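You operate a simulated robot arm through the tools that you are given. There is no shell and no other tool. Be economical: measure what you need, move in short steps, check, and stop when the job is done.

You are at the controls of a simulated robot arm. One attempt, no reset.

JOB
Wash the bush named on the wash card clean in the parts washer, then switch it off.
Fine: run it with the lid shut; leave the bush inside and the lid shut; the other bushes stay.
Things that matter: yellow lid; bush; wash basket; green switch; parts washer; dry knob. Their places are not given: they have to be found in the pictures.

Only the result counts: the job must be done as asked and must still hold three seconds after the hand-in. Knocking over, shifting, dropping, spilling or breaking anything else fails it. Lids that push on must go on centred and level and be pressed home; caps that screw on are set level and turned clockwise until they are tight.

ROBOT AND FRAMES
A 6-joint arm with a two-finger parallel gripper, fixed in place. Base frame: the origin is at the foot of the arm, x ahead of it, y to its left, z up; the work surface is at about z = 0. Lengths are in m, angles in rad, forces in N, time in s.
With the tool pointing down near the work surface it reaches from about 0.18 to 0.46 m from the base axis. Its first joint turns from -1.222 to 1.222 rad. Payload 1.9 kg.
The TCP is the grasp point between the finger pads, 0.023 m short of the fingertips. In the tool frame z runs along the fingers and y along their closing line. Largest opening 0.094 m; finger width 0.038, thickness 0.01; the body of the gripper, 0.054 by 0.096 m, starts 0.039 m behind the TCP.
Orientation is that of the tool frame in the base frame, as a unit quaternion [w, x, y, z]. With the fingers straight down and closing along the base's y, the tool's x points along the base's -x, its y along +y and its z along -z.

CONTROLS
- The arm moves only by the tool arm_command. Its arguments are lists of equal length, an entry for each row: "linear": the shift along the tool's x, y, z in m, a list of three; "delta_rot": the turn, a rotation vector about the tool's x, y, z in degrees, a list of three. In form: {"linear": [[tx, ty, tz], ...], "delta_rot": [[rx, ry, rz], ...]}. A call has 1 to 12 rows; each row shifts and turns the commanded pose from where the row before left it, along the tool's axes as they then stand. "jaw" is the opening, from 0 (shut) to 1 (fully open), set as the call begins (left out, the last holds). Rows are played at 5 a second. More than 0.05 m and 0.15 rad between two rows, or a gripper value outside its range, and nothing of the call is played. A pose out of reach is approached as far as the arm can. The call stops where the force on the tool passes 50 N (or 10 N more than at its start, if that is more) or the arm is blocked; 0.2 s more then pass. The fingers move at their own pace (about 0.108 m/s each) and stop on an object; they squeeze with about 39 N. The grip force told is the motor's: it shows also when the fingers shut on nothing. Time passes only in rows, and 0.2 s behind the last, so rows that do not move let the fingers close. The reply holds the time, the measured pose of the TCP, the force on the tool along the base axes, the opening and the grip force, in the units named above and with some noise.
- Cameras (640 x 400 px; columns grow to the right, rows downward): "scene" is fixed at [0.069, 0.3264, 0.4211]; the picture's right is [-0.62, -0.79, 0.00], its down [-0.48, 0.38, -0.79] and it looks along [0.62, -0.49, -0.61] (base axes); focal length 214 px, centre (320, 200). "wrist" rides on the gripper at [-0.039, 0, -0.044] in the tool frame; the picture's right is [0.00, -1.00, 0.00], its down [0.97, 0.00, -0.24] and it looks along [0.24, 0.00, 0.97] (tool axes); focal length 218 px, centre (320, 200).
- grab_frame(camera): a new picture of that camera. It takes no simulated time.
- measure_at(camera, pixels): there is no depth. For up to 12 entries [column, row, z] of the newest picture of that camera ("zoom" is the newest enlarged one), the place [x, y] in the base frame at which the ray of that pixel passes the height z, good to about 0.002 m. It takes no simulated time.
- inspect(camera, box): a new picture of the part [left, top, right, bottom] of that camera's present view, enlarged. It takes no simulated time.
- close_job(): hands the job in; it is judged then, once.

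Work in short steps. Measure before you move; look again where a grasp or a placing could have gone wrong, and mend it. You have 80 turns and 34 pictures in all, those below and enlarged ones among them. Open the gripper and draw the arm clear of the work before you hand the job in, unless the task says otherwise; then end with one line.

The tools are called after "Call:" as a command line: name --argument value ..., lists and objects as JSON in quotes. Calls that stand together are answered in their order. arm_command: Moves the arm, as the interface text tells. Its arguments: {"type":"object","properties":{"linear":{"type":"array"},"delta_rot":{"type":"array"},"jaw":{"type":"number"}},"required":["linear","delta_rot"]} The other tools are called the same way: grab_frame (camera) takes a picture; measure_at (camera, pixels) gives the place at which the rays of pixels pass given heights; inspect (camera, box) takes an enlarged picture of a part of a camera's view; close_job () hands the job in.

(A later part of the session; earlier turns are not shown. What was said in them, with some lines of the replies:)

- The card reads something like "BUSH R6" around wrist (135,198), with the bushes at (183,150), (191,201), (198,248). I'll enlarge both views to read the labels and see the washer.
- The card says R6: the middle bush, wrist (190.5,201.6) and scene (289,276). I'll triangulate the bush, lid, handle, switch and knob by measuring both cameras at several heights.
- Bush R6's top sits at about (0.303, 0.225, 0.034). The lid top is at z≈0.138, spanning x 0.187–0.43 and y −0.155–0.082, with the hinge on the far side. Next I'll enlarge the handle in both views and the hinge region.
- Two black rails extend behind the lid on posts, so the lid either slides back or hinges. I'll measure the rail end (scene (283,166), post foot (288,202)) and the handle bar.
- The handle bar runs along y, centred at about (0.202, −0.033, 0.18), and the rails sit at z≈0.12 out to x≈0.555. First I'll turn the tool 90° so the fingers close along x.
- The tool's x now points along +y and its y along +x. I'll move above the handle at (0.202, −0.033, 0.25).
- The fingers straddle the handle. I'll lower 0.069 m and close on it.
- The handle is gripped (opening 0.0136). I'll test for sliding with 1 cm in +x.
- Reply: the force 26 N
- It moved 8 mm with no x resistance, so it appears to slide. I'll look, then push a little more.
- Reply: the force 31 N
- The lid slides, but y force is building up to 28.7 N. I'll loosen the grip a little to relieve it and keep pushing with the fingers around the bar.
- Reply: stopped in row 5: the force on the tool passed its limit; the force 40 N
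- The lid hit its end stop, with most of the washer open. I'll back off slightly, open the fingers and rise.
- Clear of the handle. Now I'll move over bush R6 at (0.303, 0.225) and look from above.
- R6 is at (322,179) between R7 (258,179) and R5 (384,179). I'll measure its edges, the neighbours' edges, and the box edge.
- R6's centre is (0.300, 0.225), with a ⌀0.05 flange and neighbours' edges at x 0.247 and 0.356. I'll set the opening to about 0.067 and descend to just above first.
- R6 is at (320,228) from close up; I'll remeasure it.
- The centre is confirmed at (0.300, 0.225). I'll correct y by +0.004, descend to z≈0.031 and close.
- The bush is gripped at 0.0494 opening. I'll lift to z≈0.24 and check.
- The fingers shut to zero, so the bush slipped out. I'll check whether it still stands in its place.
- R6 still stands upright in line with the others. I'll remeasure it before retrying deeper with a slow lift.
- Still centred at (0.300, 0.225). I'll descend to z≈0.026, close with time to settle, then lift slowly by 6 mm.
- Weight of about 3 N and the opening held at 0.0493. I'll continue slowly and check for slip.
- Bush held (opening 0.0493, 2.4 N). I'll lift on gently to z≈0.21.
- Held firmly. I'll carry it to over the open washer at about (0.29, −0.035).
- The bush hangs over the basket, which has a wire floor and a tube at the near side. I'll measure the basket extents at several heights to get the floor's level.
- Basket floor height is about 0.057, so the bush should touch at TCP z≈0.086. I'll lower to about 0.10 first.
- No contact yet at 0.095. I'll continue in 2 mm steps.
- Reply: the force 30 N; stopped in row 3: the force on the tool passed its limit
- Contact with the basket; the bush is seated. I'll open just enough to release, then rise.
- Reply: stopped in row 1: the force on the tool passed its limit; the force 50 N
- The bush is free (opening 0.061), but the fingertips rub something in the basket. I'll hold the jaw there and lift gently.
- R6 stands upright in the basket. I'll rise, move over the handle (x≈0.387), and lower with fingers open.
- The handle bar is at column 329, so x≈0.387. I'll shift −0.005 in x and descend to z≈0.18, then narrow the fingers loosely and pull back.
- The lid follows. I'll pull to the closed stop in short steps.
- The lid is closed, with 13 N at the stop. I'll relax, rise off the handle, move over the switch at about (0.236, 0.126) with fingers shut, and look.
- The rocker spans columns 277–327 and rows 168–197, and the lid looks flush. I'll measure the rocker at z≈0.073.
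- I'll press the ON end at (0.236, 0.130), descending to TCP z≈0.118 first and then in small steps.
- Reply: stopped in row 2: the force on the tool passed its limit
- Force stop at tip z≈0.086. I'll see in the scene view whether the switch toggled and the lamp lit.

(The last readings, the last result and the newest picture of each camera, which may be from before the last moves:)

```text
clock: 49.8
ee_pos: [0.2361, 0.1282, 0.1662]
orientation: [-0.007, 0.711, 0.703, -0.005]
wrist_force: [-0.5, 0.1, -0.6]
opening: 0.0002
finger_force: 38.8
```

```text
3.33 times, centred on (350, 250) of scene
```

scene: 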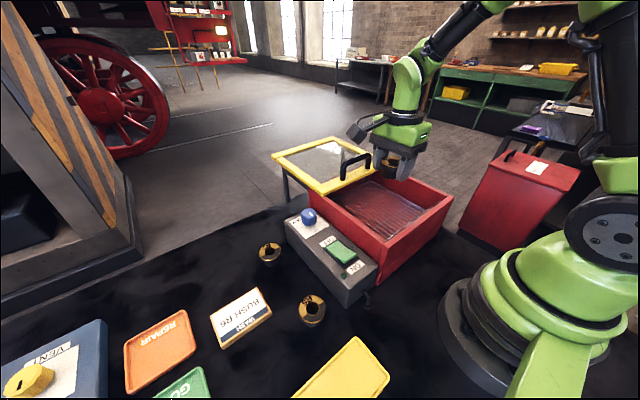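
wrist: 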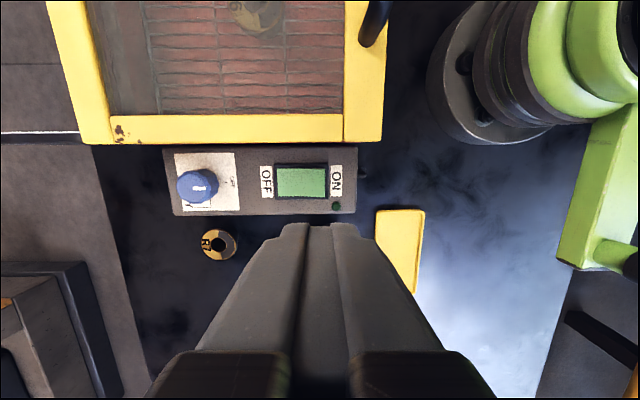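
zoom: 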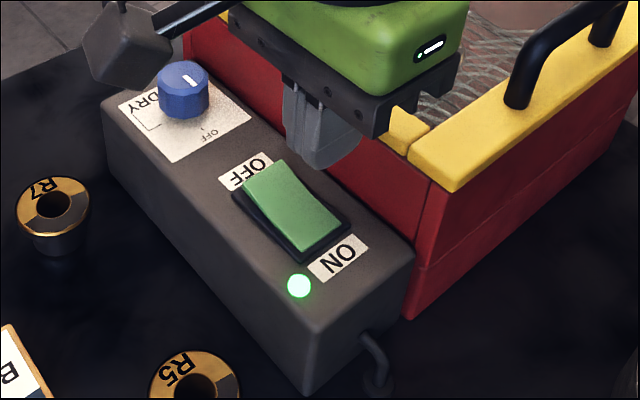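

The lamp is lit and the switch is ON, with spray visible inside. I'll move over the OFF end and let it run for a while.

Call:
arm_command --linear '[[0, 0.02, 0], [0, 0.019, 0], [0, 0, 0], [0, 0, 0], [0, 0, 0], [0, 0, 0], [0, 0, 0], [0, 0, 0], [0, 0, 0], [0, 0, 0], [0, 0, 0], [0, 0, 0]]' --delta_rot '[[0, 0, 0], [0, 0, 0], [0, 0, 0], [0, 0, 0], [0, 0, 0], [0, 0, 0], [0, 0, 0], [0, 0, 0], [0, 0, 0], [0, 0, 0], [0, 0, 0], [0, 0, 0]]'

Call:
arm_command --linear '[[0, 0, 0], [0, 0, 0], [0, 0, 0], [0, 0, 0], [0, 0, 0], [0, 0, 0], [0, 0, 0], [0, 0, 0], [0, 0, 0], [0, 0, 0], [0, 0, 0], [0, 0, 0]]' --delta_rot '[[0, 0, 0], [0, 0, 0], [0, 0, 0], [0, 0, 0], [0, 0, 0], [0, 0, 0], [0, 0, 0], [0, 0, 0], [0, 0, 0], [0, 0, 0], [0, 0, 0], [0, 0, 0]]'

Call:
arm_command --linear '[[0, 0, 0], [0, 0, 0], [0, 0, 0], [0, 0, 0], [0, 0, 0], [0, 0, 0], [0, 0, 0], [0, 0, 0], [0, 0, 0], [0, 0, 0], [0, 0, 0], [0, 0, 0]]' --delta_rot '[[0, 0, 0], [0, 0, 0], [0, 0, 0], [0, 0, 0], [0, 0, 0], [0, 0, 0], [0, 0, 0], [0, 0, 0], [0, 0, 0], [0, 0, 0], [0, 0, 0], [0, 0, 0]]'

Call:
inspect --camera "scene" --box '[300, 150, 460, 280]'

```text
clock: 52.4
ee_pos: [0.2733, 0.1275, 0.1667]
orientation: [-0.006, 0.711, 0.703, -0.004]
wrist_force: [0.3, -0.4, -0.1]
opening: 0.0
finger_force: 39.0
```

```text
clock: 55.0
ee_pos: [0.273, 0.1288, 0.1657]
orientation: [-0.006, 0.711, 0.703, -0.004]
wrist_force: [0.5, 0.3, -0.1]
opening: 0.0
finger_force: 38.6
```

```text
clock: 57.6
ee_pos: [0.2729, 0.1287, 0.1656]
orientation: [-0.007, 0.71, 0.704, -0.004]
wrist_force: [-0.2, -0.2, -0.2]
opening: 0.0
finger_force: 39.6
```

```text
3.08 times, centred on (380, 215) of scene
```

zoom: 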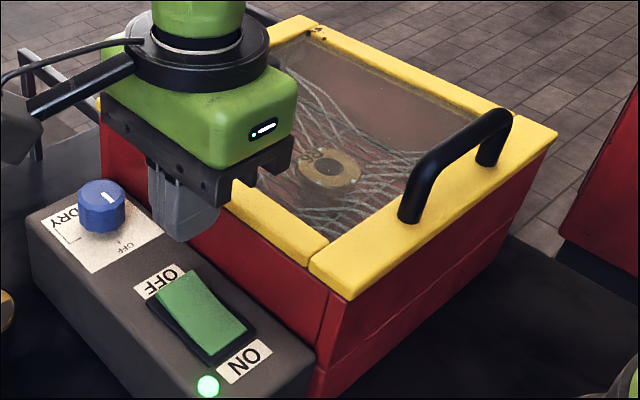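

Water is running and the bush top looks increasingly brass, with a dark part left. I'll wait about 10 s more and look again.

Call:
arm_command --linear '[[0, 0, 0], [0, 0, 0], [0, 0, 0], [0, 0, 0], [0, 0, 0], [0, 0, 0], [0, 0, 0], [0, 0, 0], [0, 0, 0], [0, 0, 0], [0, 0, 0], [0, 0, 0]]' --delta_rot '[[0, 0, 0], [0, 0, 0], [0, 0, 0], [0, 0, 0], [0, 0, 0], [0, 0, 0], [0, 0, 0], [0, 0, 0], [0, 0, 0], [0, 0, 0], [0, 0, 0], [0, 0, 0]]'

Call:
arm_command --linear '[[0, 0, 0], [0, 0, 0], [0, 0, 0], [0, 0, 0], [0, 0, 0], [0, 0, 0], [0, 0, 0], [0, 0, 0], [0, 0, 0], [0, 0, 0], [0, 0, 0], [0, 0, 0]]' --delta_rot '[[0, 0, 0], [0, 0, 0], [0, 0, 0], [0, 0, 0], [0, 0, 0], [0, 0, 0], [0, 0, 0], [0, 0, 0], [0, 0, 0], [0, 0, 0], [0, 0, 0], [0, 0, 0]]'

Call:
arm_command --linear '[[0, 0, 0], [0, 0, 0], [0, 0, 0], [0, 0, 0], [0, 0, 0], [0, 0, 0], [0, 0, 0], [0, 0, 0], [0, 0, 0], [0, 0, 0], [0, 0, 0], [0, 0, 0]]' --delta_rot '[[0, 0, 0], [0, 0, 0], [0, 0, 0], [0, 0, 0], [0, 0, 0], [0, 0, 0], [0, 0, 0], [0, 0, 0], [0, 0, 0], [0, 0, 0], [0, 0, 0], [0, 0, 0]]'

Call:
inspect --camera "scene" --box '[330, 160, 410, 230]'

```text
clock: 60.2
ee_pos: [0.2739, 0.1279, 0.1653]
orientation: [-0.007, 0.711, 0.704, -0.004]
wrist_force: [-0.1, -0.2, 0.0]
opening: 0.0
finger_force: 38.7
```

```text
clock: 62.8
ee_pos: [0.2728, 0.1284, 0.1667]
orientation: [-0.007, 0.711, 0.703, -0.004]
wrist_force: [-0.3, 0.5, 0.3]
opening: 0.0001
finger_force: 39.2
```

```text
clock: 65.4
ee_pos: [0.2731, 0.1275, 0.166]
orientation: [-0.008, 0.711, 0.703, -0.004]
wrist_force: [0.1, 0.3, 0.1]
opening: 0.0
finger_force: 39.2
```

```text
5.71 times, centred on (370, 195) of scene
```

zoom: 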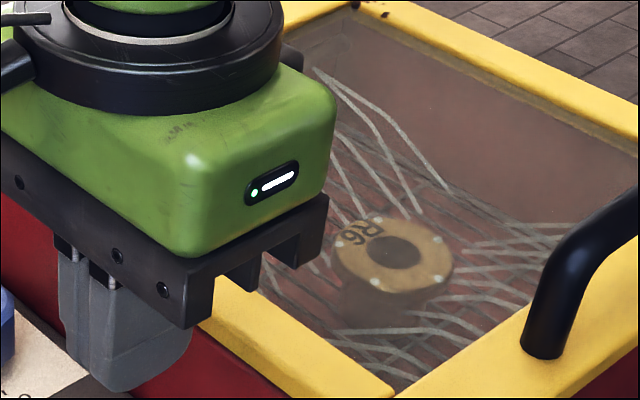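

The bush top is now fully brass with sparkles, so it's clean. I'll press the OFF end at (0.275, 0.130).

Call:
arm_command --linear '[[0.002, 0.002, 0.02], [0, 0, 0.02], [0, 0, 0.01], [0, 0, 0]]' --delta_rot '[[0, 0, 0], [0, 0, 0], [0, 0, 0], [0, 0, 0]]'

Call:
arm_command --linear '[[0, 0, 0.002], [0, 0, 0.002], [0, 0, 0.002], [0, 0, 0.002], [0, 0, 0.002], [0, 0, 0.002], [0, 0, 0]]' --delta_rot '[[0, 0, 0], [0, 0, 0], [0, 0, 0], [0, 0, 0], [0, 0, 0], [0, 0, 0], [0, 0, 0]]'

```text
clock: 66.4
ee_pos: [0.2764, 0.1312, 0.1165]
orientation: [-0.007, 0.711, 0.703, -0.004]
wrist_force: [-0.4, 0.4, 0.4]
opening: 0.0001
finger_force: 39.3
```

```text
clock: 67.8
ee_pos: [0.2764, 0.1302, 0.1077]
orientation: [-0.007, 0.712, 0.702, -0.005]
wrist_force: [-3.1, -2.2, 12.3]
opening: 0.0001
finger_force: 39.5
stopped in row 6: the force on the tool passed its limit (the readings are from after the stop); the commanded pose is now the measured one
```

Force stop as with the ON press. I'll rise clear with fingers opening and check the switch and lamp.

Call:
arm_command --linear '[[0, 0, -0.02], [0, 0, -0.04], [0, 0, -0.045], [0, 0, -0.045], [0.03, 0, -0.02], [0.03, 0, 0], [0, 0, 0]]' --delta_rot '[[0, 0, 0], [0, 0, 0], [0, 0, 0], [0, 0, 0], [0, 0, 0], [0, 0, 0], [0, 0, 0]]'

Call:
arm_command --linear '[[0, 0, 0], [0, 0, 0], [0, 0, 0], [0, 0, 0]]' --delta_rot '[[0, 0, 0], [0, 0, 0], [0, 0, 0], [0, 0, 0]]' --jaw 1

Call:
grab_frame --camera "wrist"

Call:
inspect --camera "scene" --box '[240, 140, 460, 320]'

```text
clock: 69.4
ee_pos: [0.2806, 0.1902, 0.2752]
orientation: [-0.007, 0.712, 0.702, -0.004]
wrist_force: [-0.2, -0.3, -0.1]
opening: 0.0002
finger_force: 38.9
```

```text
clock: 70.4
ee_pos: [0.2792, 0.1897, 0.2756]
orientation: [-0.007, 0.711, 0.703, -0.004]
wrist_force: [0.3, 0.8, 0.2]
opening: 0.094
finger_force: 0.0
```

```text
3 pictures are left
```

wrist: 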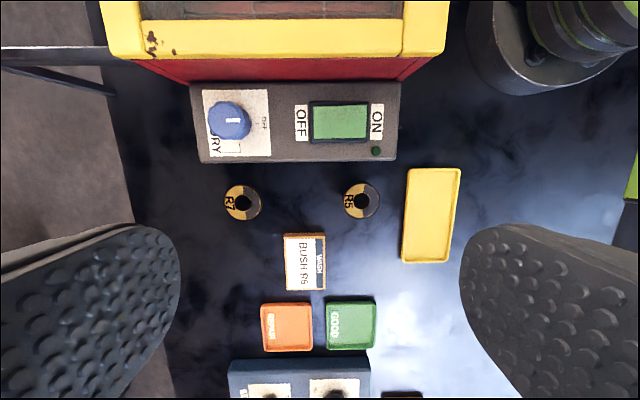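

```text
2.22 times, centred on (350, 230) of scene
```

zoom: 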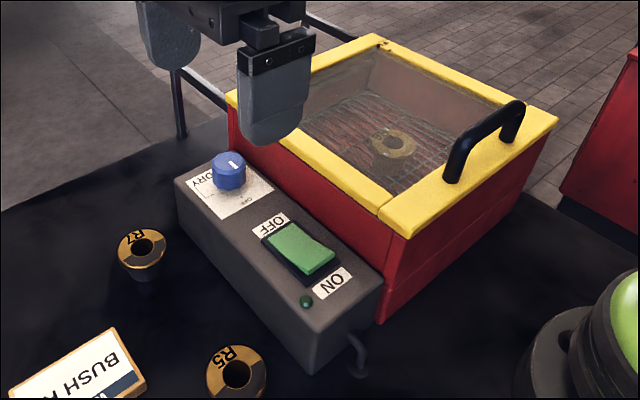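

The lamp is dark, the switch is at OFF, and the lid is shut with R6 clean inside. R5 and R7 haven't moved and the arm is clear, so I'm handing in.

Call:
close_job

```text
The job is handed in.
```

Bush R6 was washed until its top showed clean brass and left in the basket. The washer is switched off with the lid shut, R5 and R7 are where they were, and the job is handed in. My first grip on R6 slipped, but it stayed upright in place and the second lift held.
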